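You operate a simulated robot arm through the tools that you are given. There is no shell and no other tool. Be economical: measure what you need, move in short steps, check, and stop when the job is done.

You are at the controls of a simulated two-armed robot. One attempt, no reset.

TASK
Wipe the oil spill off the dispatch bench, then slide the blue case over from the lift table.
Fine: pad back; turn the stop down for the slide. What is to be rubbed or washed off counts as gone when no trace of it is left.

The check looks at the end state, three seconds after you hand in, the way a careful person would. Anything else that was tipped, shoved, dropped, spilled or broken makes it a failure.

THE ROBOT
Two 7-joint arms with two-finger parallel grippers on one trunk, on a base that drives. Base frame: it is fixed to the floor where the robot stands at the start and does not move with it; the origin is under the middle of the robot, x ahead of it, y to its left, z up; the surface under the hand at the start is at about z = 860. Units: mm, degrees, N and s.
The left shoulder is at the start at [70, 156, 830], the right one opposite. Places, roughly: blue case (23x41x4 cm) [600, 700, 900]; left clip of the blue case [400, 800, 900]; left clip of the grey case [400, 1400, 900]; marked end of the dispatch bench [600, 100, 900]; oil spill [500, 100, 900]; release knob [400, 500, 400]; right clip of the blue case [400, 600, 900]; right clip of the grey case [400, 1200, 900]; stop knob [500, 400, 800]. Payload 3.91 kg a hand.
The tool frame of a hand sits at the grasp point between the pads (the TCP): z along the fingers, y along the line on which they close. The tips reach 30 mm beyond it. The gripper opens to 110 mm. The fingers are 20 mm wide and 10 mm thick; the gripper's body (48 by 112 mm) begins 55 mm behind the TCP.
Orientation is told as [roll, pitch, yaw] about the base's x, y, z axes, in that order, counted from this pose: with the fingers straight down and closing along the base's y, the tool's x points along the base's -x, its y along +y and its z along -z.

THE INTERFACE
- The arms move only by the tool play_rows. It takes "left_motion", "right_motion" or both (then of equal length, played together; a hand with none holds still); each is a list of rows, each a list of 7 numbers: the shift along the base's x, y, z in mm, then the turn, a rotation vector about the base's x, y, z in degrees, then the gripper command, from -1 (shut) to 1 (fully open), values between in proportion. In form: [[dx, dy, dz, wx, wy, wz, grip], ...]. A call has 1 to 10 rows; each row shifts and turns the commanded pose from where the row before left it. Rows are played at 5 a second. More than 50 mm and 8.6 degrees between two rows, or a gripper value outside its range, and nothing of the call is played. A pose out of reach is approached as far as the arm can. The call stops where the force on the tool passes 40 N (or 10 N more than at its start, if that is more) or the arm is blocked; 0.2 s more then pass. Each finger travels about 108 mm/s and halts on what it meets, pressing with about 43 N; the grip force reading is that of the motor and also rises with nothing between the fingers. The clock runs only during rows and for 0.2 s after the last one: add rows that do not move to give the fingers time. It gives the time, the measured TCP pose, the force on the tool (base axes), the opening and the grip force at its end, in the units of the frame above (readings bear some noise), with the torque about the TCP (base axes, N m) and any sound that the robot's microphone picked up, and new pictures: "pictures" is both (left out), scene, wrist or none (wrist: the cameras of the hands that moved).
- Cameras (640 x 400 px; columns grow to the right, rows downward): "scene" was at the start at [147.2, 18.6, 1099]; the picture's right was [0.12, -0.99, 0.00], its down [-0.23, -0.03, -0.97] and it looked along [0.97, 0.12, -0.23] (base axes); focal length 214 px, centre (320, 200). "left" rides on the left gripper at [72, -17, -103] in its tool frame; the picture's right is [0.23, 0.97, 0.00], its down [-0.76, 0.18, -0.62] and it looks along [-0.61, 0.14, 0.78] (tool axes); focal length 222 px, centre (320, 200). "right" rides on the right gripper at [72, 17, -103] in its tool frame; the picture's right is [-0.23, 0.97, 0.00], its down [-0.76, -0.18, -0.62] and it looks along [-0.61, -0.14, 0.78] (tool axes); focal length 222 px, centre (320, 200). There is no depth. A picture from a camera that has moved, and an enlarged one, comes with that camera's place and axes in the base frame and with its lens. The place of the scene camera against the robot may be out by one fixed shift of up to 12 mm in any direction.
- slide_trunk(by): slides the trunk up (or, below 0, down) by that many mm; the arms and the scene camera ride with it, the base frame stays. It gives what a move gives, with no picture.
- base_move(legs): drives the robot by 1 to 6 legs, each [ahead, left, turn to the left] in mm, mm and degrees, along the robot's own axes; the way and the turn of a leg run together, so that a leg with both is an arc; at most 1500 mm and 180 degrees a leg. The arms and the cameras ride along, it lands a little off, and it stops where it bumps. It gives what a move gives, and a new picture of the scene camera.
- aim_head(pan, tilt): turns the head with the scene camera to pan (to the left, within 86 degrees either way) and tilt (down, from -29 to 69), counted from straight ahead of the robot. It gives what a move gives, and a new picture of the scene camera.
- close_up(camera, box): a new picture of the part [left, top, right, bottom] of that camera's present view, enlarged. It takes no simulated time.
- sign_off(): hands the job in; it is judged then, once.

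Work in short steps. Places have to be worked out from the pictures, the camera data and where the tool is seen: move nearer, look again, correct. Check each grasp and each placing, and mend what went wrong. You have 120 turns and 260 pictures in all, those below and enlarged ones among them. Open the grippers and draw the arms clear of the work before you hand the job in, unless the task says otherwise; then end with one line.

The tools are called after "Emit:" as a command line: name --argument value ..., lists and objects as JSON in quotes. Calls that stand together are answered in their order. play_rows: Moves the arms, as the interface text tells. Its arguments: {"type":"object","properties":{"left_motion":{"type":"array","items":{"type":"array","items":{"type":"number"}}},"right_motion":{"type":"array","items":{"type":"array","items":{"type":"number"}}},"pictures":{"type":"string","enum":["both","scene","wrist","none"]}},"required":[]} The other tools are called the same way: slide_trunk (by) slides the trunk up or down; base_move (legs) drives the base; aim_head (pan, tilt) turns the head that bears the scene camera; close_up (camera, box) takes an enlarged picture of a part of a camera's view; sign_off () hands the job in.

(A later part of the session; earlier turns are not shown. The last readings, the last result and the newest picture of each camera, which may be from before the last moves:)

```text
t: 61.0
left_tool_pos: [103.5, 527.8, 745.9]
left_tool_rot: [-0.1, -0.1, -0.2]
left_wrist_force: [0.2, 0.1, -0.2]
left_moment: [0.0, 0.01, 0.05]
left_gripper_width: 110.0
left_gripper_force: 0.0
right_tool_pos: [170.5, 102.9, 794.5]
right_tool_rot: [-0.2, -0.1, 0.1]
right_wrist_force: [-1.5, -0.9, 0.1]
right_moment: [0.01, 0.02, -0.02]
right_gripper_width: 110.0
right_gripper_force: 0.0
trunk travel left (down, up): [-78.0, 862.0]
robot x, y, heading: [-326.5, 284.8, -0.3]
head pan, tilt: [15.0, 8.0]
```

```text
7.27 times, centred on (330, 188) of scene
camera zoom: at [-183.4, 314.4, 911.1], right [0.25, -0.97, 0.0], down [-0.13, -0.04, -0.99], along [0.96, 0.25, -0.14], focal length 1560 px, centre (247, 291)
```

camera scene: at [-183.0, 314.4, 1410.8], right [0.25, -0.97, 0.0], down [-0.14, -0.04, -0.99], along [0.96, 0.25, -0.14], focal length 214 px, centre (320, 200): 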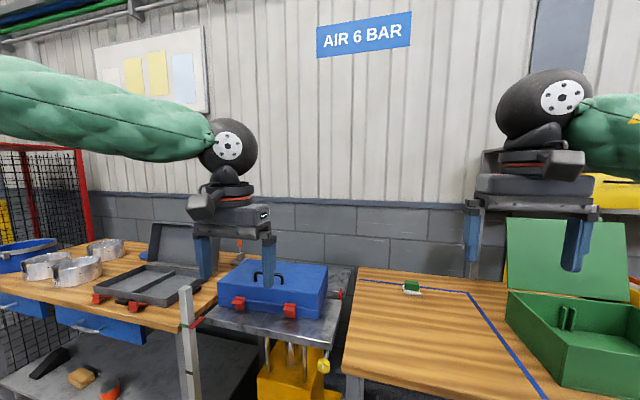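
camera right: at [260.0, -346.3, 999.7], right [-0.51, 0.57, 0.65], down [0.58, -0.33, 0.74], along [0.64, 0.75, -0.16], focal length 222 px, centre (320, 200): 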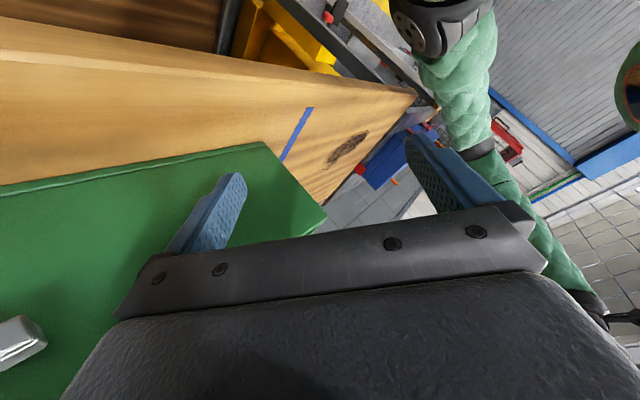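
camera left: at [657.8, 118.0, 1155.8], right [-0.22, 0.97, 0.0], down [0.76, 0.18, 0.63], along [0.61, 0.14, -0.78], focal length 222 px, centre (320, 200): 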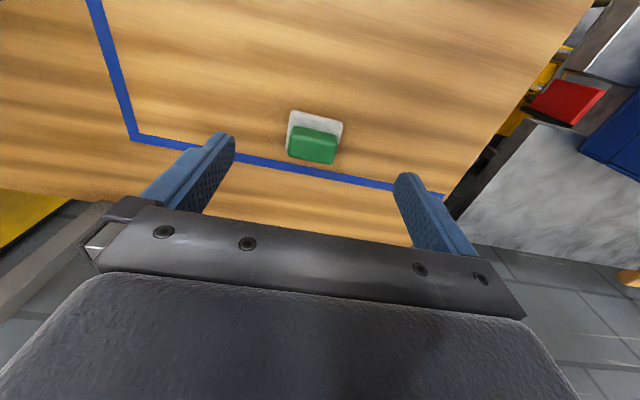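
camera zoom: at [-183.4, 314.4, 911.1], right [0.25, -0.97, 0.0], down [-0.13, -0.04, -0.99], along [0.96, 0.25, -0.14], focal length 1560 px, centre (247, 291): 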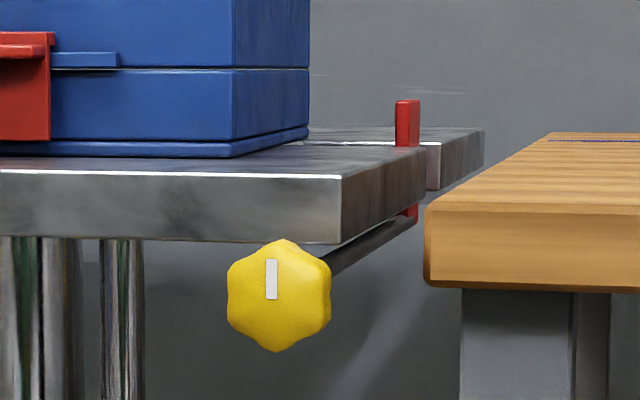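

Very informative: the table is ~7 mm above the bench with a ~40 mm gap, the red stop stands up in a notch, and the yellow knob is at about (371, 446, 829) with its axis along x. I raise the trunk to start height and turn the left hand to point forward.

Emit:
slide_trunk --by 200

Emit:
play_rows --left_motion '[[0, -8, -10, 0, -8.4, 0, 0.2], [0, -8, -10, 0, -8.4, 0, 0.2], [0, -8, -10, 0, -8.4, 0, 0.2], [0, -8, -10, 0, -8.4, 0, 0.2], [0, -8, -10, 0, -8.4, 0, 0.2], [0, -8, -10, 0, -8.4, 0, 0.2], [0, -8, -10, 0, -8.4, 0, 0.2], [0, -8, -10, 0, -8.4, 0, 0.2], [0, -8, -10, 0, -8.4, 0, 0.2], [0, -8, -10, 0, -8.4, 0, 0.2]]' --pictures "both"

```text
t: 63.2
left_tool_pos: [104.2, 527.4, 945.9]
left_tool_rot: [-0.1, -0.2, -0.1]
left_wrist_force: [0.0, -0.8, 0.6]
left_moment: [-0.02, -0.02, -0.02]
left_gripper_width: 110.3
left_gripper_force: 0.0
right_tool_pos: [172.4, 104.4, 994.0]
right_tool_rot: [0.0, -0.2, 0.1]
right_wrist_force: [0.5, -0.7, 0.0]
right_moment: [0.01, 0.02, 0.0]
right_gripper_width: 109.9
right_gripper_force: 0.1
trunk travel left (down, up): [-278.0, 662.0]
robot x, y, heading: [-329.2, 284.2, -0.2]
head pan, tilt: [15.0, 8.0]
```

```text
t: 65.4
left_tool_pos: [275.6, 414.3, 978.1]
left_tool_rot: [1.4, -84.1, -1.4]
left_wrist_force: [0.6, -0.2, -0.7]
left_moment: [-0.01, -0.02, -0.01]
left_gripper_width: 66.1
left_gripper_force: 0.0
left hand out of reach, approached as far as the arm can: row 3, 4, 5, 6, 7, 8, 9, 10
right_tool_pos: [172.6, 104.3, 993.6]
right_tool_rot: [-0.1, 0.0, 0.0]
right_wrist_force: [-0.6, -0.2, -0.2]
right_moment: [0.01, 0.03, -0.03]
right_gripper_width: 110.0
right_gripper_force: 0.0
trunk travel left (down, up): [-278.0, 662.0]
robot x, y, heading: [-327.1, 284.5, -0.4]
head pan, tilt: [15.0, 8.0]
camera scene: at [-182.4, 314.5, 1110.7], right [0.25, -0.97, 0.0], down [-0.14, -0.04, -0.99], along [0.96, 0.25, -0.14], focal length 214 px, centre (320, 200)
camera left: at [166.1, 396.5, 916.2], right [-0.02, 0.97, -0.22], down [-0.54, 0.18, 0.82], along [0.84, 0.14, 0.53], focal length 222 px, centre (320, 200)
```

scene: 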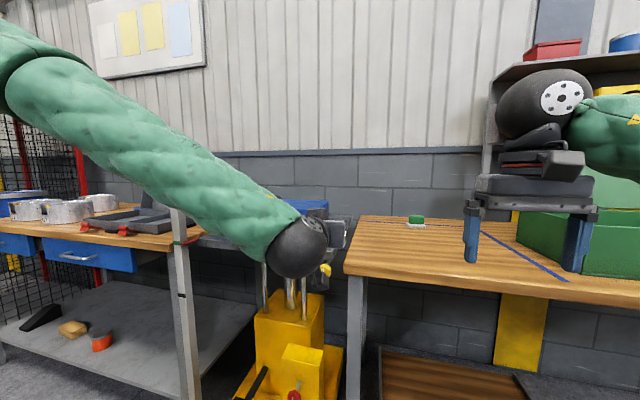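
left: 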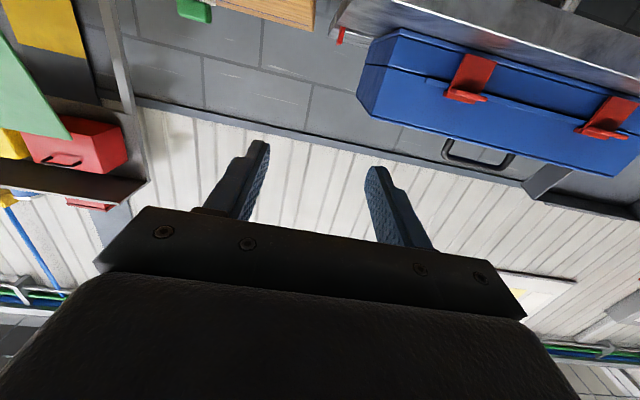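

The hand is limited close to the body; I push the command forward to about (290, 446, 829).

Emit:
play_rows --left_motion '[[45, 0, -4, 0, -3, 0, 0.2], [45, 0, -4, 0, -3, 0, 0.2], [45, 0, -4, 0, 0, 0, 0.2], [45, 0, -4, 0, 0, 0, 0.2], [0, 0, 0, 0, 0, 0, 0.2]]' --pictures "both"

```text
t: 66.6
left_tool_pos: [457.3, 412.7, 960.5]
left_tool_rot: [135.3, -89.6, -135.4]
left_wrist_force: [-0.3, 0.0, -0.8]
left_moment: [-0.03, -0.01, 0.02]
left_gripper_width: 65.9
left_gripper_force: 0.0
right_tool_pos: [170.9, 102.8, 995.1]
right_tool_rot: [-0.2, -0.1, 0.0]
right_wrist_force: [-0.3, -0.2, -0.1]
right_moment: [0.02, 0.03, 0.03]
right_gripper_width: 110.0
right_gripper_force: 0.1
trunk travel left (down, up): [-278.0, 662.0]
robot x, y, heading: [-324.6, 284.0, -0.5]
head pan, tilt: [15.0, 8.0]
camera scene: at [-183.3, 314.3, 1111.0], right [0.25, -0.97, 0.0], down [-0.14, -0.04, -0.99], along [0.96, 0.25, -0.14], focal length 214 px, centre (320, 200)
camera left: at [354.3, 395.1, 886.9], right [0.0, 0.97, -0.22], down [-0.63, 0.18, 0.76], along [0.78, 0.14, 0.61], focal length 222 px, centre (320, 200)
```

scene: 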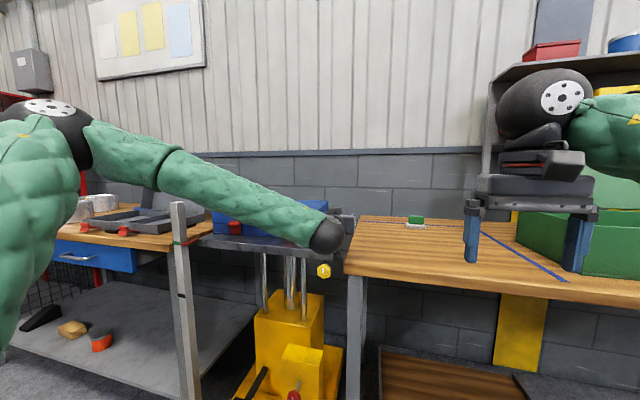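
left: 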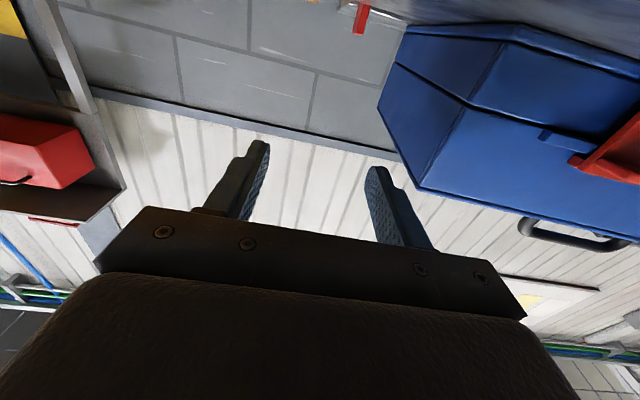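

The command follows the measured pose, so the hand is now at (457,413,960). I drive back 120 mm, then lower the hand in front of the knob.

Emit:
base_move --legs '[[-130, 0, 0]]'

Emit:
play_rows --left_motion '[[-8, 8, -30, 0, 0, 0, 0.2], [-8, 8, -30, 0, 0, 0, 0.2], [-8, 8, -30, 0, 0, 0, 0.2], [-8, 8, -30, 0, 0, 0, 0.2], [0, 0, -10, 0, 0, 0, 0.2]]' --pictures "both"

```text
t: 67.8
left_tool_pos: [329.3, 412.4, 961.1]
left_tool_rot: [142.3, -89.8, -142.5]
left_wrist_force: [-0.8, 0.3, 1.1]
left_moment: [0.02, -0.01, 0.0]
left_gripper_width: 65.9
left_gripper_force: 0.1
right_tool_pos: [41.0, 103.2, 995.4]
right_tool_rot: [-0.2, -0.1, -0.1]
right_wrist_force: [0.4, -0.6, 0.4]
right_moment: [-0.02, -0.03, 0.01]
right_gripper_width: 110.1
right_gripper_force: 0.0
trunk travel left (down, up): [-278.0, 662.0]
robot x, y, heading: [-455.1, 287.1, -0.5]
head pan, tilt: [15.0, 8.0]
camera scene: at [-312.3, 315.1, 1111.2], right [0.25, -0.97, 0.0], down [-0.13, -0.03, -0.99], along [0.96, 0.25, -0.14], focal length 214 px, centre (320, 200)
```

scene: 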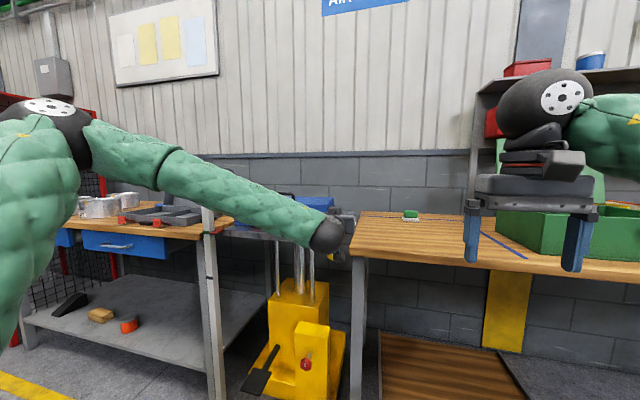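

```text
t: 69.0
left_tool_pos: [296.9, 443.4, 826.4]
left_tool_rot: [138.3, -89.6, -138.5]
left_wrist_force: [0.3, 0.3, 0.0]
left_moment: [0.01, 0.01, -0.02]
left_gripper_width: 66.0
left_gripper_force: 0.1
right_tool_pos: [42.1, 103.2, 994.7]
right_tool_rot: [-0.1, -0.1, 0.0]
right_wrist_force: [-0.4, -0.1, 0.1]
right_moment: [0.0, 0.03, -0.01]
right_gripper_width: 109.9
right_gripper_force: 0.0
trunk travel left (down, up): [-278.0, 662.0]
robot x, y, heading: [-454.2, 287.6, -0.7]
head pan, tilt: [15.0, 8.0]
camera scene: at [-311.1, 315.1, 1110.9], right [0.25, -0.97, 0.0], down [-0.14, -0.03, -0.99], along [0.96, 0.25, -0.14], focal length 214 px, centre (320, 200)
camera left: at [193.1, 424.9, 754.5], right [0.0, 0.97, -0.22], down [-0.63, 0.18, 0.76], along [0.78, 0.14, 0.61], focal length 222 px, centre (320, 200)
```

scene: 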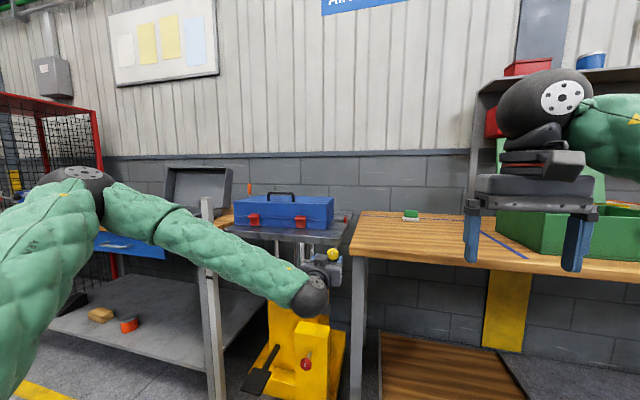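
left: 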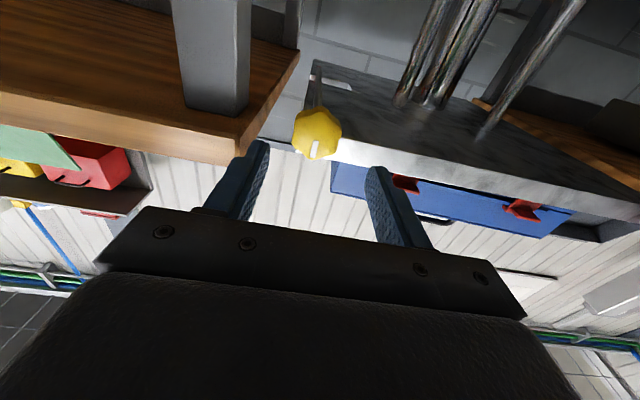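

Emit:
close_up --camera "left" --box '[260, 50, 400, 200]'

```text
2.67 times, centred on (330, 125) of left
camera zoom: at [193.1, 424.9, 754.5], right [0.0, 0.97, -0.22], down [-0.63, 0.18, 0.76], along [0.78, 0.14, 0.61], focal length 592 px, centre (293, 400)
```

zoom: 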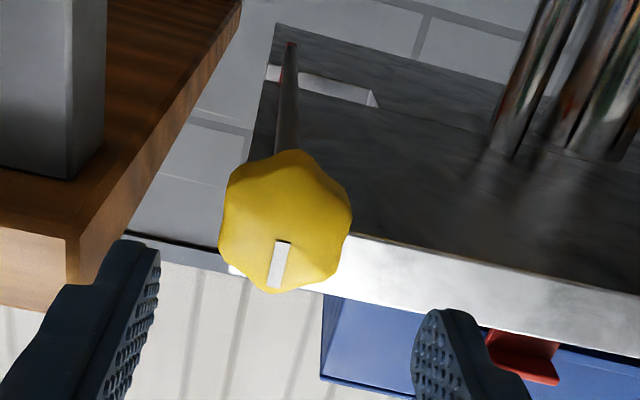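

From below I see the slot runs inward (+y): the stop must fold to the left, i.e. rotate counter-clockwise as seen from the robot (negative wx). Knob axis ≈ (y 439, z 826). I narrow the opening and advance to x≈350.

Emit:
play_rows --left_motion '[[0, -4, 0, 0, 0, 0, 0.0], [15, 0, 0, 0, 0, 0, 0.0], [15, 0, 0, 0, 0, 0, 0.0], [12, 0, 0, 0, 0, 0, 0.0], [0, 0, 0, 0, 0, 0, 0.0]]' --pictures "wrist"

Emit:
close_up --camera "left" --box '[220, 80, 420, 230]'

Emit:
close_up --camera "scene" --box '[280, 200, 400, 300]'

```text
t: 70.2
left_tool_pos: [340.3, 441.0, 830.0]
left_tool_rot: [134.0, -89.7, -134.0]
left_wrist_force: [0.6, 0.7, 0.5]
left_moment: [0.03, 0.01, 0.02]
left_gripper_width: 55.0
left_gripper_force: 0.0
right_tool_pos: [42.9, 104.4, 995.5]
right_tool_rot: [0.0, -0.1, -0.1]
right_wrist_force: [0.0, 1.0, 0.1]
right_moment: [0.01, 0.01, -0.01]
right_gripper_width: 110.0
right_gripper_force: 0.1
trunk travel left (down, up): [-278.0, 662.0]
robot x, y, heading: [-454.1, 286.1, -0.8]
head pan, tilt: [15.0, 8.0]
camera left: at [235.9, 422.9, 757.1], right [0.0, 0.97, -0.22], down [-0.63, 0.18, 0.76], along [0.78, 0.14, 0.61], focal length 222 px, centre (320, 200)
```

left: 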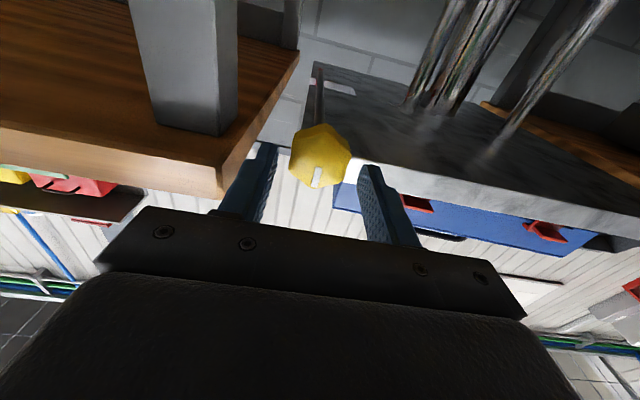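

```text
2.67 times, centred on (320, 155) of left
camera zoom: at [235.9, 422.9, 757.1], right [0.0, 0.97, -0.22], down [-0.63, 0.18, 0.76], along [0.78, 0.14, 0.61], focal length 592 px, centre (320, 320)
```

zoom: 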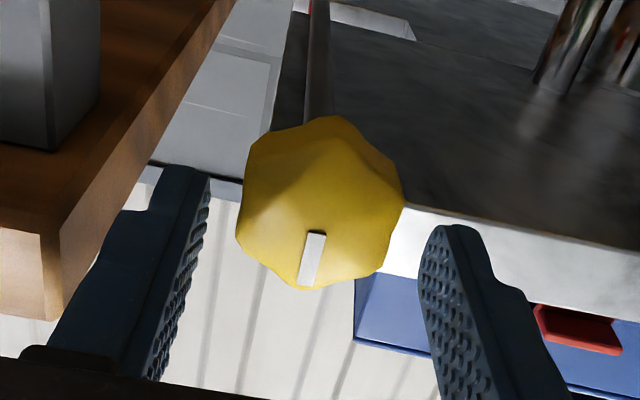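

```text
4.00 times, centred on (340, 250) of scene
camera zoom: at [-311.2, 315.1, 1110.9], right [0.25, -0.97, 0.0], down [-0.14, -0.03, -0.99], along [0.96, 0.25, -0.14], focal length 858 px, centre (240, 0)
```

zoom: 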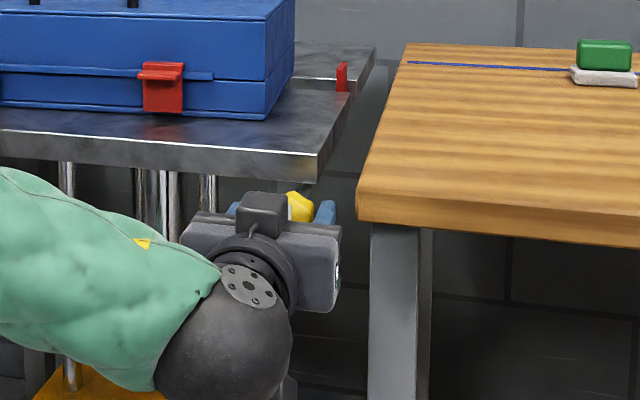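

Triangulating the white mark: knob front at x≈351, axis at y≈438, z≈825. I correct, advance a bit and close.

Emit:
play_rows --left_motion '[[0, -3, -5, 0, 0, 0, 0.0], [10, 0, 0, 0, 0, 0, 0.0], [4, 0, 0, 0, 0, 0, 0.0], [0, 0, 0, 0, 0, 0, -1], [0, 0, 0, 0, 0, 0, -1], [0, 0, 0, 0, 0, 0, -1]]' --pictures "wrist"

Emit:
close_up --camera "left" --box '[220, 80, 420, 230]'

```text
t: 71.6
left_tool_pos: [353.4, 438.5, 825.1]
left_tool_rot: [138.7, -89.7, -138.7]
left_wrist_force: [-0.4, 8.9, 0.1]
left_moment: [0.0, 0.33, 0.61]
left_gripper_width: 39.0
left_gripper_force: 45.3
right_tool_pos: [44.0, 105.0, 994.0]
right_tool_rot: [-0.1, -0.1, 0.0]
right_wrist_force: [0.1, 0.4, -0.1]
right_moment: [0.0, -0.02, 0.03]
right_gripper_width: 110.0
right_gripper_force: 0.2
trunk travel left (down, up): [-278.0, 662.0]
robot x, y, heading: [-457.9, 283.4, -0.8]
head pan, tilt: [15.0, 8.0]
camera left: at [251.3, 420.6, 752.3], right [0.0, 0.97, -0.22], down [-0.63, 0.18, 0.76], along [0.78, 0.14, 0.61], focal length 222 px, centre (320, 200)
```

left: 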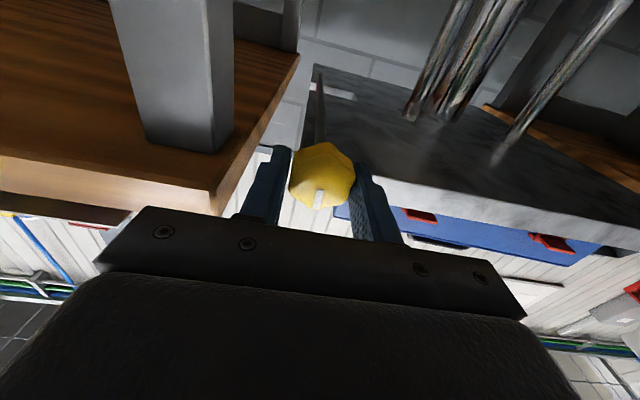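

```text
2.67 times, centred on (320, 155) of left
camera zoom: at [251.3, 420.6, 752.3], right [0.0, 0.97, -0.22], down [-0.63, 0.18, 0.76], along [0.78, 0.14, 0.61], focal length 592 px, centre (320, 320)
```

zoom: 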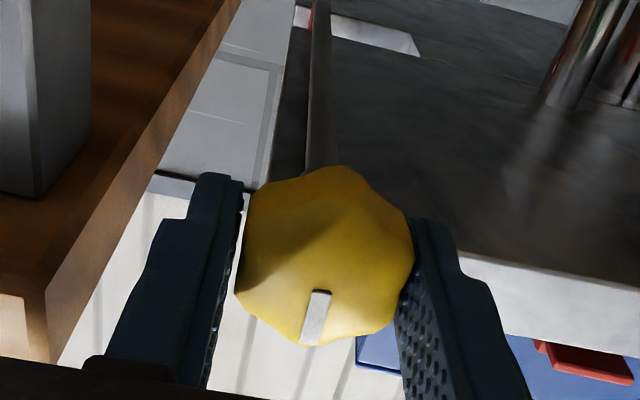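

Knob gripped. I turn 16° counter-clockwise first and watch forces and the stop.

Emit:
play_rows --left_motion '[[0, 1.5, 0, -5, 0, 0, -1], [0, 0, 0, -6, 0, 0, -1], [0, 0, 0, -6, 0, 0, -1]]' --pictures "wrist"

Emit:
close_up --camera "scene" --box '[280, 200, 400, 300]'

```text
t: 72.4
left_tool_pos: [355.4, 437.6, 824.4]
left_tool_rot: [-91.1, -73.0, 91.1]
left_wrist_force: [18.2, 6.5, 10.1]
left_moment: [0.03, 0.51, -0.09]
left_gripper_width: 39.0
left_gripper_force: 45.1
right_tool_pos: [42.9, 105.0, 994.8]
right_tool_rot: [-0.1, -0.1, 0.1]
right_wrist_force: [-0.4, 0.6, 0.0]
right_moment: [0.0, 0.0, -0.02]
right_gripper_width: 110.0
right_gripper_force: 0.1
trunk travel left (down, up): [-278.0, 662.0]
robot x, y, heading: [-453.7, 284.1, -0.4]
head pan, tilt: [15.0, 8.0]
camera left: at [251.3, 400.7, 760.1], right [0.0, 0.87, -0.5], down [-0.63, 0.39, 0.67], along [0.78, 0.31, 0.54], focal length 222 px, centre (320, 200)
```

left: 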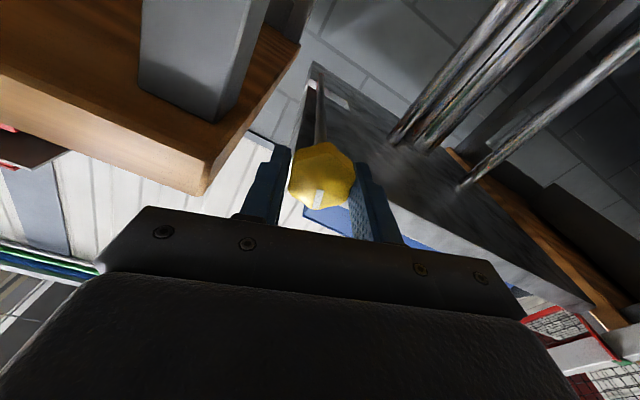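

```text
4.00 times, centred on (340, 250) of scene
camera zoom: at [-310.6, 315.3, 1111.0], right [0.25, -0.97, 0.0], down [-0.14, -0.04, -0.99], along [0.96, 0.25, -0.14], focal length 858 px, centre (240, 0)
```

zoom: 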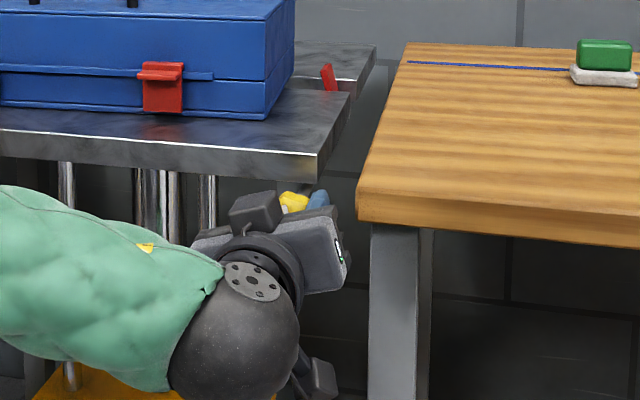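

The stop folds the right way. Continue turning toward 90°.

Emit:
play_rows --left_motion '[[-1, 0, 0, -8, 0, 0, -1], [-1, 0, 0, -8, 0, 0, -1], [0, 0, 0, -8, 0, 0, -1], [0, 0, 0, -8, 0, 0, -1], [0, 0, 0, -8, 0, 0, -1]]' --pictures "wrist"

Emit:
close_up --camera "scene" --box '[280, 200, 400, 300]'

```text
t: 73.6
left_tool_pos: [352.6, 438.6, 823.4]
left_tool_rot: [-90.2, -33.0, 90.2]
left_wrist_force: [35.5, 7.1, 9.2]
left_moment: [-0.05, 0.17, 0.36]
left_gripper_width: 39.0
left_gripper_force: 45.5
right_tool_pos: [44.9, 103.9, 993.8]
right_tool_rot: [-0.1, -0.1, 0.0]
right_wrist_force: [0.5, 0.2, 0.0]
right_moment: [0.03, -0.02, 0.01]
right_gripper_width: 109.8
right_gripper_force: 0.1
trunk travel left (down, up): [-278.0, 662.0]
robot x, y, heading: [-456.2, 282.0, -0.5]
head pan, tilt: [15.0, 8.0]
camera left: at [248.8, 368.1, 798.0], right [0.0, 0.34, -0.94], down [-0.63, 0.73, 0.26], along [0.78, 0.59, 0.21], focal length 222 px, centre (320, 200)
```

left: 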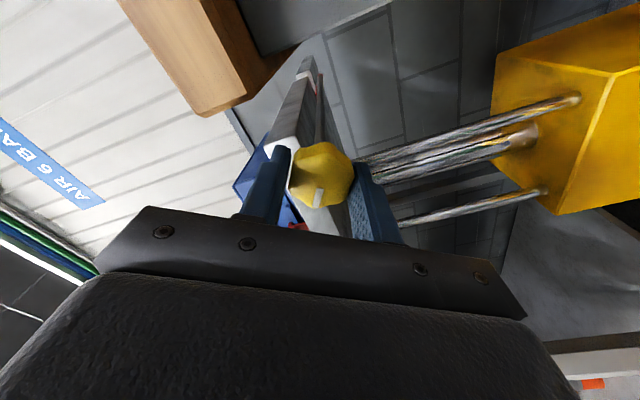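

```text
4.00 times, centred on (340, 250) of scene
camera zoom: at [-309.6, 315.5, 1110.6], right [0.25, -0.97, 0.0], down [-0.14, -0.04, -0.99], along [0.96, 0.25, -0.14], focal length 858 px, centre (240, 0)
```

zoom: 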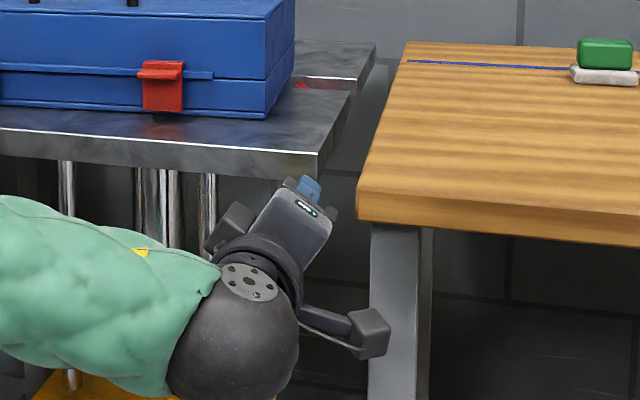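

Stop is nearly down (57°). I ease +2 mm in x and turn the remaining ~34°.

Emit:
play_rows --left_motion '[[2, 0, 0, 0, 0, 0, -1], [1, 0, 0, -8, 0, 0, -1], [0, 0, 0, -8, 0, 0, -1], [0, 0, 0, -8, 0, 0, -1], [0, 0, 0, -8, 0, 0, -1]]' --pictures "wrist"

Emit:
close_up --camera "scene" --box '[280, 200, 400, 300]'

```text
t: 74.3
left_tool_pos: [351.8, 441.5, 824.6]
left_tool_rot: [-88.2, -24.8, 89.2]
left_wrist_force: [23.0, -0.1, -18.4]
left_moment: [0.06, -0.67, -0.7]
left_gripper_width: 39.2
left_gripper_force: 44.6
left hand out of reach, approached as far as the arm can: row 2, 3
right_tool_pos: [43.5, 102.8, 994.6]
right_tool_rot: [-0.1, 0.0, -0.1]
right_wrist_force: [-0.3, -0.8, -0.4]
right_moment: [0.0, 0.0, 0.01]
right_gripper_width: 109.8
right_gripper_force: 0.1
trunk travel left (down, up): [-278.0, 662.0]
robot x, y, heading: [-458.1, 287.1, -0.8]
head pan, tilt: [15.0, 8.0]
stopped in row 3 (left hand): the force on the tool passed its limit at 77 N (the readings are from after the stop); the commanded pose is now the measured one
camera left: at [247.6, 368.1, 812.7], right [-0.03, 0.2, -0.98], down [-0.62, 0.77, 0.18], along [0.79, 0.61, 0.1], focal length 222 px, centre (320, 200)
```

left: 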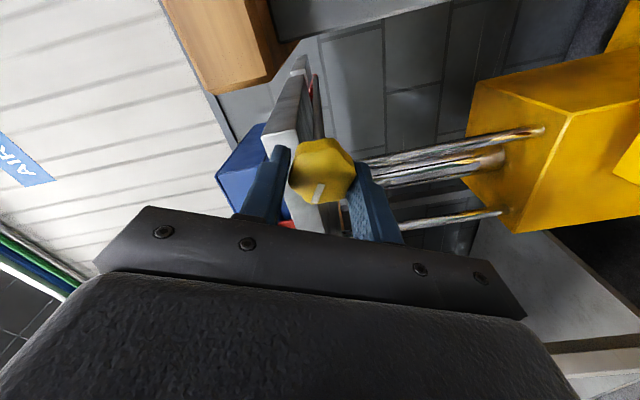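

```text
4.00 times, centred on (340, 250) of scene
camera zoom: at [-309.2, 314.8, 1110.3], right [0.25, -0.97, 0.0], down [-0.14, -0.03, -0.99], along [0.96, 0.25, -0.14], focal length 858 px, centre (240, 0)
```

zoom: 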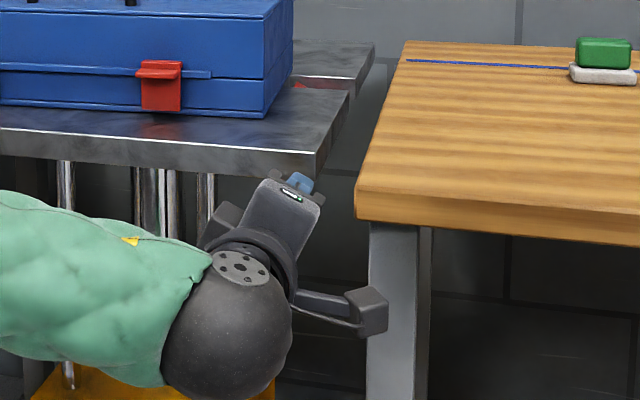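

Wrist limit reached at ~65°. I release, back off, unwind the hand by about 60° and regrip.

Emit:
play_rows --left_motion '[[0, 0, 0, 0, 0, 0, 0.05], [0, 0, 0, 0, 0, 0, 0.05], [-20, 0, 0, 0, 0, 0, 0.05], [-35, 0, 0, 0, 0, 0, 0.05], [0, -1, 0, 8, 0, 0, 0.05], [0, -1, 0, 8, 0, 0, 0.05], [0, -1, 0, 8, 0, 0, 0.05], [0, 0, 0, 8, 0, 0, 0.05], [0, 0, 0, 8, 0, 0, 0.05], [0, 0, 0, 8, 0, 0, 0.05]]' --pictures "wrist"

Emit:
close_up --camera "scene" --box '[280, 200, 400, 300]'

```text
t: 76.5
left_tool_pos: [293.7, 437.7, 829.0]
left_tool_rot: [-86.6, -73.0, 87.7]
left_wrist_force: [0.0, 0.1, 0.0]
left_moment: [0.02, -0.02, 0.0]
left_gripper_width: 57.7
left_gripper_force: 0.1
right_tool_pos: [42.6, 103.1, 995.5]
right_tool_rot: [-0.1, -0.1, 0.0]
right_wrist_force: [1.1, -0.5, 0.5]
right_moment: [-0.01, 0.03, 0.01]
right_gripper_width: 109.6
right_gripper_force: 0.1
trunk travel left (down, up): [-278.0, 662.0]
robot x, y, heading: [-456.3, 287.2, -0.5]
head pan, tilt: [15.0, 8.0]
camera left: at [190.5, 398.0, 766.5], right [-0.02, 0.86, -0.5], down [-0.62, 0.38, 0.69], along [0.79, 0.33, 0.53], focal length 222 px, centre (320, 200)
```

left: 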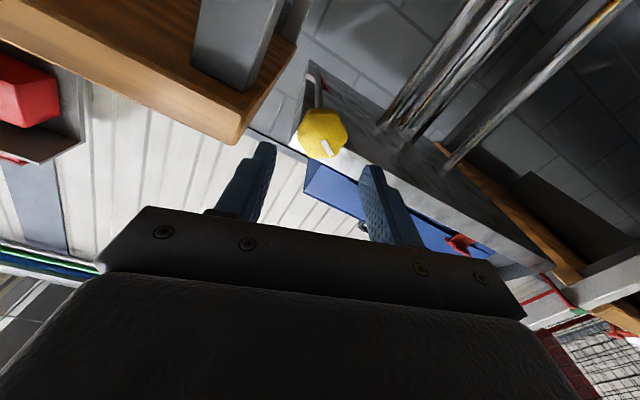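

```text
4.00 times, centred on (340, 250) of scene
camera zoom: at [-311.6, 315.0, 1110.9], right [0.25, -0.97, 0.0], down [-0.14, -0.03, -0.99], along [0.96, 0.25, -0.14], focal length 858 px, centre (240, 0)
```

zoom: 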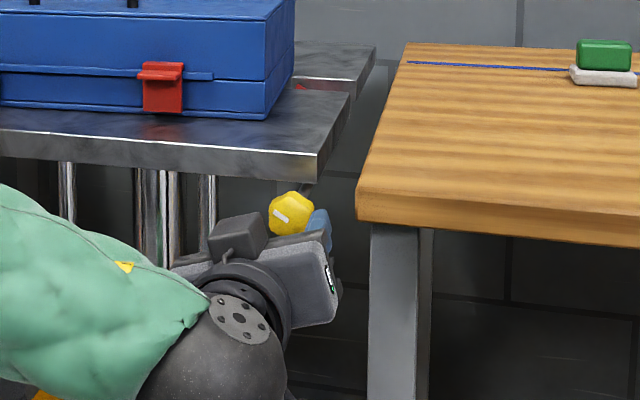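

Knob stayed at ~60°. Re-approach, regrip and turn the rest.

Emit:
play_rows --left_motion '[[20, 1, -4, 0, 0, 0, 0.0], [20, 0, 0, 0, 0, 0, 0.0], [18, 0, 0, 0, 0, 0, 0.0], [0, 0, 0, 0, 0, 0, -1], [0, 0, 0, 0, 0, 0, -1], [0, 0, 0, -7, 0, 0, -1], [0, 0, 0, -7, 0, 0, -1], [0, 0, 0, -7, 0, 0, -1], [0, 0, 0, -7, 0, 0, -1]]' --pictures "wrist"

Emit:
close_up --camera "scene" --box '[280, 200, 400, 300]'

```text
t: 78.5
left_tool_pos: [352.2, 438.6, 823.5]
left_tool_rot: [-88.0, -44.7, 88.9]
left_wrist_force: [-3.4, -12.4, -11.2]
left_moment: [-0.08, -0.97, -0.42]
left_gripper_width: 38.7
left_gripper_force: 44.7
right_tool_pos: [42.8, 103.1, 994.6]
right_tool_rot: [-0.1, -0.2, 0.0]
right_wrist_force: [-0.5, -0.9, 0.4]
right_moment: [-0.01, 0.0, 0.0]
right_gripper_width: 110.0
right_gripper_force: 0.1
trunk travel left (down, up): [-278.0, 662.0]
robot x, y, heading: [-456.1, 288.6, -0.7]
head pan, tilt: [15.0, 8.0]
camera left: at [248.0, 373.9, 787.2], right [-0.02, 0.52, -0.85], down [-0.62, 0.66, 0.42], along [0.79, 0.54, 0.31], focal length 222 px, centre (320, 200)
```

left: 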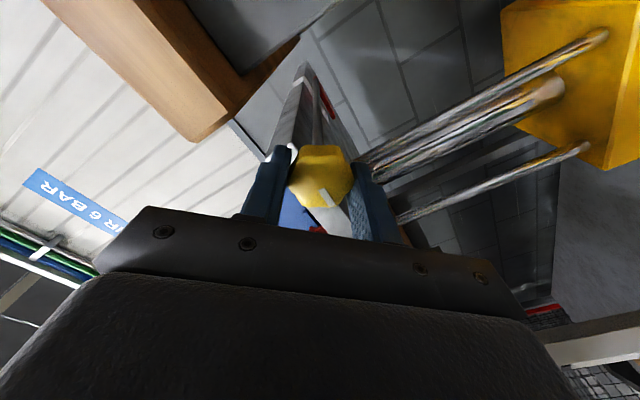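

```text
4.00 times, centred on (340, 250) of scene
camera zoom: at [-311.1, 314.5, 1110.7], right [0.25, -0.97, 0.0], down [-0.14, -0.03, -0.99], along [0.96, 0.25, -0.14], focal length 858 px, centre (240, 0)
```

zoom: 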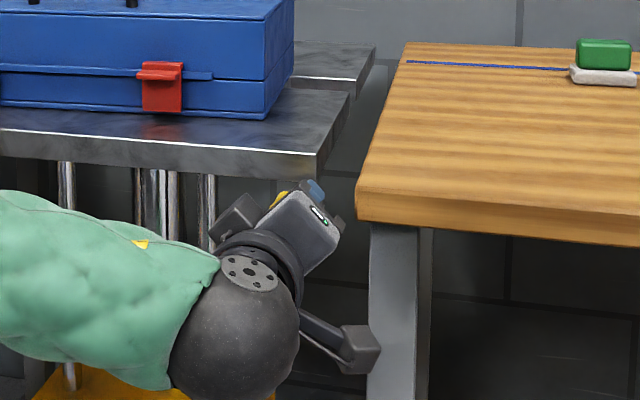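

Red is no longer visible above the table. A few more degrees, then release and back off to check.

Emit:
play_rows --left_motion '[[0, 0.5, 0.5, -5, 0, 0, -1], [0, 0, 0, -4, 0, 0, -1], [0, 0, 0, 0, 0, 0, 0.05], [0, 0, 0, 0, 0, 0, 0.05], [-20, 0, 0, 0, 0, 0, 0.05], [-35, 0, 0, 0, 0, 0, 0.05], [-20, 0, 0, 8, 0, 0, 0.05], [0, 0, 0, 8, 0, 0, 0.05], [0, 0, 0, 8, 0, 0, 0.05], [0, 0, 0, 8, 0, 0, 0.05]]' --pictures "none"

Emit:
close_up --camera "scene" --box '[280, 200, 400, 300]'

Emit:
close_up --camera "left" --box '[240, 40, 440, 190]'

```text
t: 80.7
left_tool_pos: [277.2, 440.5, 825.1]
left_tool_rot: [-87.3, -67.9, 88.3]
left_wrist_force: [-0.7, -0.6, 0.6]
left_moment: [0.0, 0.03, -0.03]
left_gripper_width: 57.5
left_gripper_force: 0.1
right_tool_pos: [42.3, 103.5, 995.4]
right_tool_rot: [-0.1, -0.1, -0.1]
right_wrist_force: [0.5, 0.0, -0.2]
right_moment: [-0.03, -0.03, -0.01]
right_gripper_width: 109.9
right_gripper_force: 0.0
trunk travel left (down, up): [-278.0, 662.0]
robot x, y, heading: [-456.2, 282.5, -0.5]
head pan, tilt: [15.0, 8.0]
```

```text
4.00 times, centred on (340, 250) of scene
camera zoom: at [-311.7, 315.0, 1110.9], right [0.25, -0.97, 0.0], down [-0.14, -0.03, -0.99], along [0.96, 0.25, -0.14], focal length 858 px, centre (240, 0)
```

zoom: 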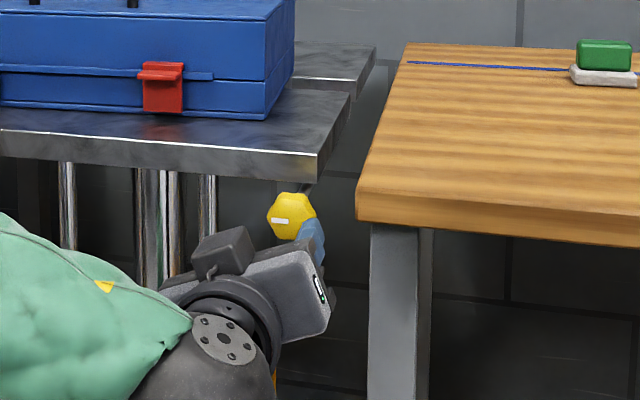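

```text
2.67 times, centred on (340, 115) of left
camera zoom: at [172.5, 395.1, 767.1], right [-0.02, 0.82, -0.58], down [-0.62, 0.44, 0.65], along [0.79, 0.37, 0.5], focal length 592 px, centre (267, 427)
```

zoom: 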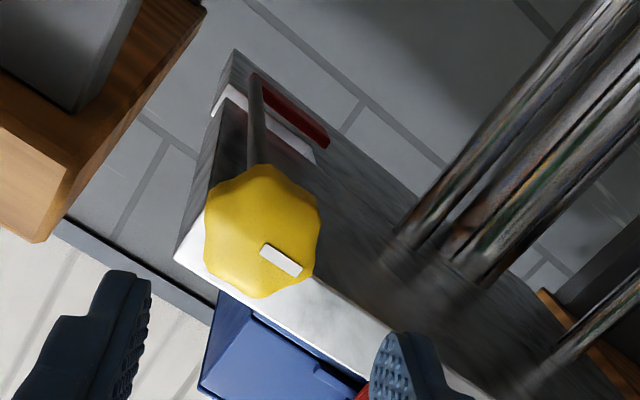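

The stop lies flat below the table top. I bring the left hand back to pointing down, clear in front of the table.

Emit:
play_rows --left_motion '[[-15, 0, 10, 8, 0, 0, 0.5], [-15, 0, 10, 8, 0, 0, 0.5], [-15, 0, 10, 6, 0, 0, 0.5], [-10, 0, 15, 0, 8.3, 0, 1], [-10, 0, 15, 0, 8.3, 0, 1], [-10, 0, 15, 0, 8.3, 0, 1], [-10, 0, 15, 0, 8.3, 0, 1], [-10, 0, 15, 0, 8.3, 0, 1], [-10, 0, 15, 0, 8.3, 0, 1], [0, 0, 15, 0, 8.3, 0, 1]]' --pictures "none"

Emit:
play_rows --left_motion '[[0, 0, 15, 0, 8, 0, 1], [0, 0, 15, 0, 8, 0, 1], [0, 0, 15, 0, 8, 0, 1], [0, 0, 15, 0, 8, 0, 1]]' --pictures "none"

Emit:
slide_trunk --by 300

```text
t: 82.9
left_tool_pos: [172.4, 441.7, 961.7]
left_tool_rot: [1.0, -31.3, 0.2]
left_wrist_force: [0.1, 0.5, 0.4]
left_moment: [-0.02, -0.02, -0.01]
left_gripper_width: 110.1
left_gripper_force: 0.0
right_tool_pos: [43.3, 103.2, 994.1]
right_tool_rot: [0.0, -0.2, 0.0]
right_wrist_force: [-0.2, 0.6, 0.3]
right_moment: [-0.01, 0.0, -0.03]
right_gripper_width: 110.1
right_gripper_force: 0.0
trunk travel left (down, up): [-278.0, 662.0]
robot x, y, heading: [-455.4, 281.8, -0.4]
head pan, tilt: [15.0, 8.0]
```

```text
t: 83.9
left_tool_pos: [172.2, 440.4, 1018.6]
left_tool_rot: [1.2, 0.9, 0.1]
left_wrist_force: [0.0, -0.3, 1.0]
left_moment: [-0.01, -0.04, -0.04]
left_gripper_width: 109.9
left_gripper_force: 0.0
right_tool_pos: [43.0, 105.0, 994.7]
right_tool_rot: [-0.1, -0.1, 0.0]
right_wrist_force: [0.4, 0.0, 0.2]
right_moment: [0.0, 0.02, -0.02]
right_gripper_width: 109.9
right_gripper_force: 0.1
trunk travel left (down, up): [-278.0, 662.0]
robot x, y, heading: [-456.0, 285.4, -0.3]
head pan, tilt: [15.0, 8.0]
```

```text
t: 86.9
left_tool_pos: [172.0, 440.2, 1319.5]
left_tool_rot: [1.1, 0.8, 0.2]
left_wrist_force: [0.1, -0.5, -0.4]
left_moment: [0.04, -0.01, -0.02]
left_gripper_width: 109.9
left_gripper_force: 0.1
right_tool_pos: [43.1, 103.7, 1294.9]
right_tool_rot: [-0.1, -0.1, 0.0]
right_wrist_force: [0.4, 0.0, 0.0]
right_moment: [0.01, -0.01, -0.01]
right_gripper_width: 110.2
right_gripper_force: 0.0
trunk travel left (down, up): [-578.0, 362.0]
robot x, y, heading: [-454.3, 285.7, -0.4]
head pan, tilt: [15.0, 8.0]
```

I turn the left hand −90° in yaw (two open fingers lined up along x, for a stable two-point push) and then drive into place.

Emit:
play_rows --left_motion '[[5, 5, 0, -1, -1, -8.5, 1], [5, 5, 0, 0, 0, -8.5, 1], [5, 5, 0, 0, 0, -8.5, 1], [5, 5, 0, 0, 0, -8.5, 1], [5, 5, 0, 0, 0, -8.5, 1], [5, 5, 0, 0, 0, -8.5, 1], [5, 5, 0, 0, 0, -8.5, 1], [5, 5, 0, 0, 0, -8.5, 1], [5, 5, 0, 0, 0, -8.5, 1], [5, 5, 0, 0, 0, -8.5, 1]]' --pictures "none"

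Emit:
base_move --legs '[[0, 230, 0], [400, 0, 0]]'

Emit:
aim_head --pan 20 --tilt 42

```text
t: 89.1
left_tool_pos: [225.8, 489.6, 1318.2]
left_tool_rot: [0.2, -0.4, -84.9]
left_wrist_force: [-0.3, 0.3, -0.9]
left_moment: [-0.01, 0.01, 0.0]
left_gripper_width: 110.1
left_gripper_force: 0.2
right_tool_pos: [42.8, 104.4, 1293.2]
right_tool_rot: [-0.1, 0.0, 0.1]
right_wrist_force: [-0.1, 0.4, 0.2]
right_moment: [0.01, 0.03, 0.03]
right_gripper_width: 109.7
right_gripper_force: 0.1
trunk travel left (down, up): [-578.0, 362.0]
robot x, y, heading: [-457.0, 286.5, -0.6]
head pan, tilt: [15.0, 8.0]
```

```text
t: 93.0
left_tool_pos: [616.7, 746.1, 1320.2]
left_tool_rot: [0.1, -0.4, -83.8]
left_wrist_force: [-0.1, 0.0, 0.2]
left_moment: [-0.01, 0.03, 0.05]
left_gripper_width: 110.0
left_gripper_force: 0.0
right_tool_pos: [441.9, 355.0, 1294.1]
right_tool_rot: [0.0, -0.2, 1.2]
right_wrist_force: [-0.5, 0.6, -0.2]
right_moment: [-0.02, 0.02, -0.02]
right_gripper_width: 110.0
right_gripper_force: 0.0
trunk travel left (down, up): [-578.0, 362.0]
robot x, y, heading: [-58.5, 527.0, 1.0]
head pan, tilt: [15.0, 8.0]
camera scene: at [84.8, 559.6, 1410.8], right [0.27, -0.96, 0.0], down [-0.14, -0.04, -0.99], along [0.95, 0.27, -0.14], focal length 214 px, centre (320, 200)
```

scene: 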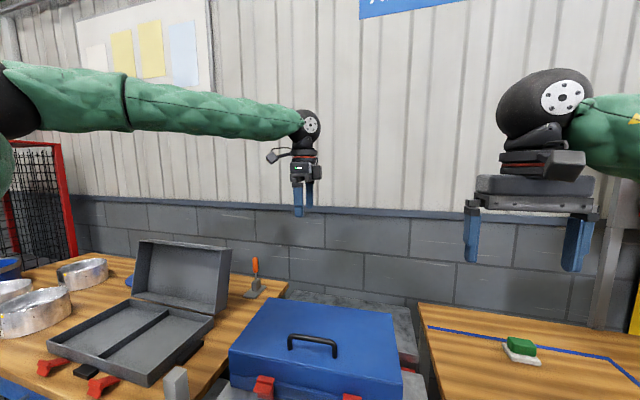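

```text
t: 94.0
left_tool_pos: [615.3, 744.8, 1318.6]
left_tool_rot: [0.2, -0.2, -83.7]
left_wrist_force: [0.5, -0.3, -0.4]
left_moment: [0.01, -0.01, -0.04]
left_gripper_width: 110.1
left_gripper_force: 0.0
right_tool_pos: [441.8, 355.4, 1294.6]
right_tool_rot: [-0.1, -0.1, 1.2]
right_wrist_force: [0.1, 0.7, 0.3]
right_moment: [-0.01, -0.02, -0.02]
right_gripper_width: 110.0
right_gripper_force: 0.1
trunk travel left (down, up): [-578.0, 362.0]
robot x, y, heading: [-59.3, 528.9, 0.6]
head pan, tilt: [20.0, 42.0]
camera scene: at [73.4, 564.1, 1357.1], right [0.35, -0.94, 0.0], down [-0.63, -0.24, -0.74], along [0.7, 0.26, -0.67], focal length 214 px, centre (320, 200)
```

scene: 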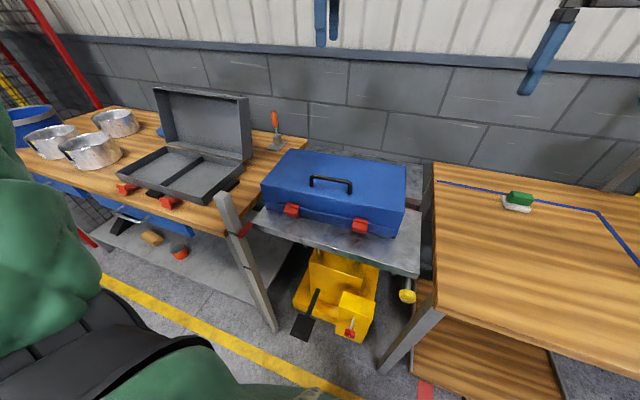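

The way is clear: blue case left end ≈ y 905, grey tray starts only at y ≈ 1100. I move the left hand high over to (572, 945) and take a wrist look.

Emit:
play_rows --left_motion '[[-7, 34, -10, 0, 0, -1, 1], [-7, 34, -20, 0, 0, -1, 1], [-7, 34, -30, 0, 0, -1, 1], [-7, 34, -30, 0, 0, -1, 1], [-7, 33, -30, 0, 0, -1, 1], [-7, 31, -30, 0, 0, -1, 1], [0, 0, -30, 0, 0, 0, 1]]' --pictures "both"

```text
t: 95.6
left_tool_pos: [571.7, 943.3, 1138.0]
left_tool_rot: [0.1, -0.2, -89.7]
left_wrist_force: [-0.9, 0.1, 0.6]
left_moment: [0.01, 0.02, 0.04]
left_gripper_width: 110.1
left_gripper_force: 0.2
right_tool_pos: [442.6, 354.8, 1294.3]
right_tool_rot: [0.0, -0.2, 1.2]
right_wrist_force: [0.3, 0.9, -0.6]
right_moment: [-0.02, 0.05, -0.01]
right_gripper_width: 109.9
right_gripper_force: 0.1
trunk travel left (down, up): [-578.0, 362.0]
robot x, y, heading: [-62.2, 526.5, 0.4]
head pan, tilt: [20.0, 42.0]
camera scene: at [74.1, 563.4, 1357.0], right [0.35, -0.94, 0.0], down [-0.63, -0.24, -0.74], along [0.69, 0.26, -0.67], focal length 214 px, centre (320, 200)
camera left: at [555.0, 1014.0, 1242.2], right [0.97, 0.23, 0.0], down [0.18, -0.76, 0.63], along [0.15, -0.61, -0.78], focal length 222 px, centre (320, 200)
```

scene: 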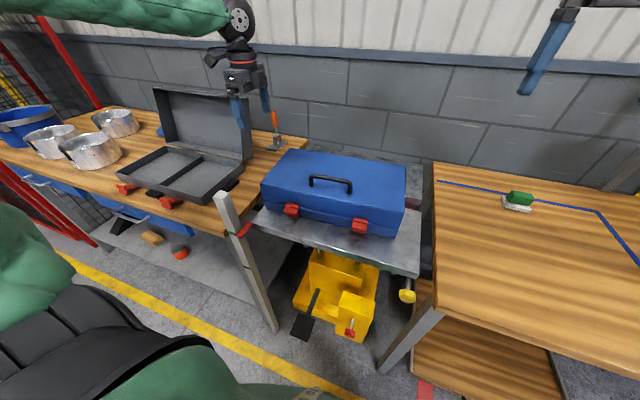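
left: 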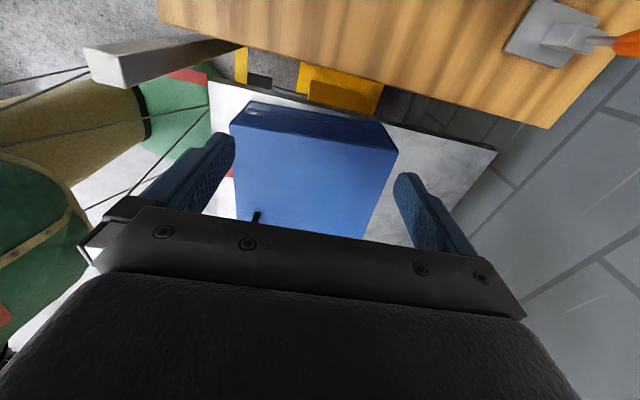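

Case left end runs from (473, 892) to (692, 907), slightly yawed (~3°). I descend at (582, 940) to z≈910 behind it.

Emit:
play_rows --left_motion '[[5, -1, -40, 0, 0, 0, 1], [5, -2, -40, 0, 0, 0, 1], [0, 0, -40, 0, 0, 0, 1], [0, 0, -40, 0, 0, 0, 1], [0, 0, -40, 0, 0, 0, 1], [0, 0, -28, 0, 0, 0, 1], [0, 0, 0, 0, 0, 0, 1]]' --pictures "both"

Emit:
close_up --camera "scene" --box '[200, 90, 440, 240]'

```text
t: 97.2
left_tool_pos: [582.7, 942.2, 911.3]
left_tool_rot: [0.2, -0.3, -89.7]
left_wrist_force: [-0.8, 1.0, 5.5]
left_moment: [-0.36, 0.08, -0.02]
left_gripper_width: 110.0
left_gripper_force: 0.1
right_tool_pos: [441.8, 356.1, 1295.5]
right_tool_rot: [-0.1, -0.1, 1.0]
right_wrist_force: [-0.1, 0.2, -0.1]
right_moment: [-0.01, -0.01, 0.0]
right_gripper_width: 109.9
right_gripper_force: 0.1
trunk travel left (down, up): [-578.0, 362.0]
robot x, y, heading: [-56.6, 524.6, 0.4]
head pan, tilt: [20.0, 42.0]
camera scene: at [72.8, 564.1, 1357.2], right [0.35, -0.94, 0.0], down [-0.63, -0.24, -0.74], along [0.7, 0.26, -0.67], focal length 214 px, centre (320, 200)
camera left: at [565.9, 1014.4, 1014.3], right [0.97, 0.23, 0.0], down [0.18, -0.76, 0.63], along [0.15, -0.61, -0.78], focal length 222 px, centre (320, 200)
```

scene: 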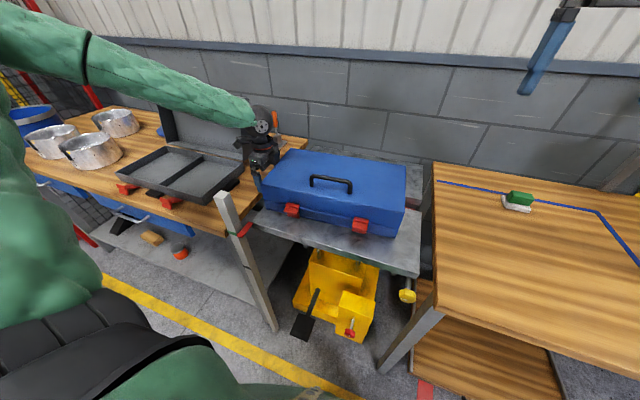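
left: 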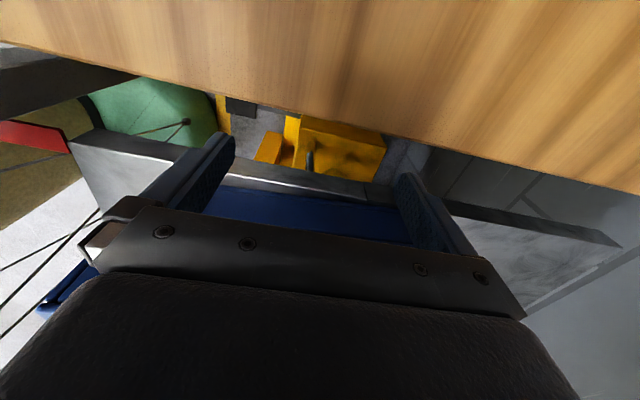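

```text
2.67 times, centred on (320, 165) of scene
camera zoom: at [72.8, 564.1, 1357.2], right [0.35, -0.94, 0.0], down [-0.63, -0.24, -0.74], along [0.7, 0.26, -0.67], focal length 572 px, centre (320, 293)
```

zoom: 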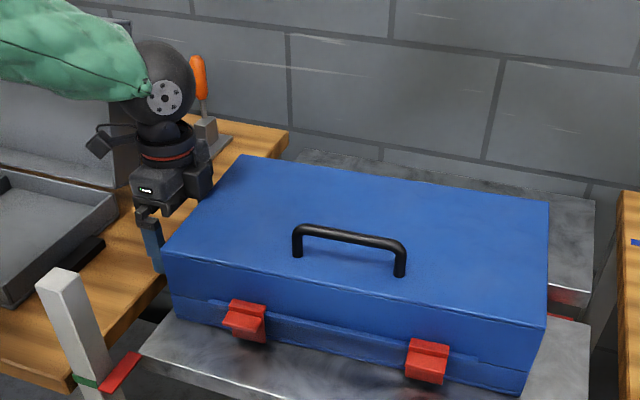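

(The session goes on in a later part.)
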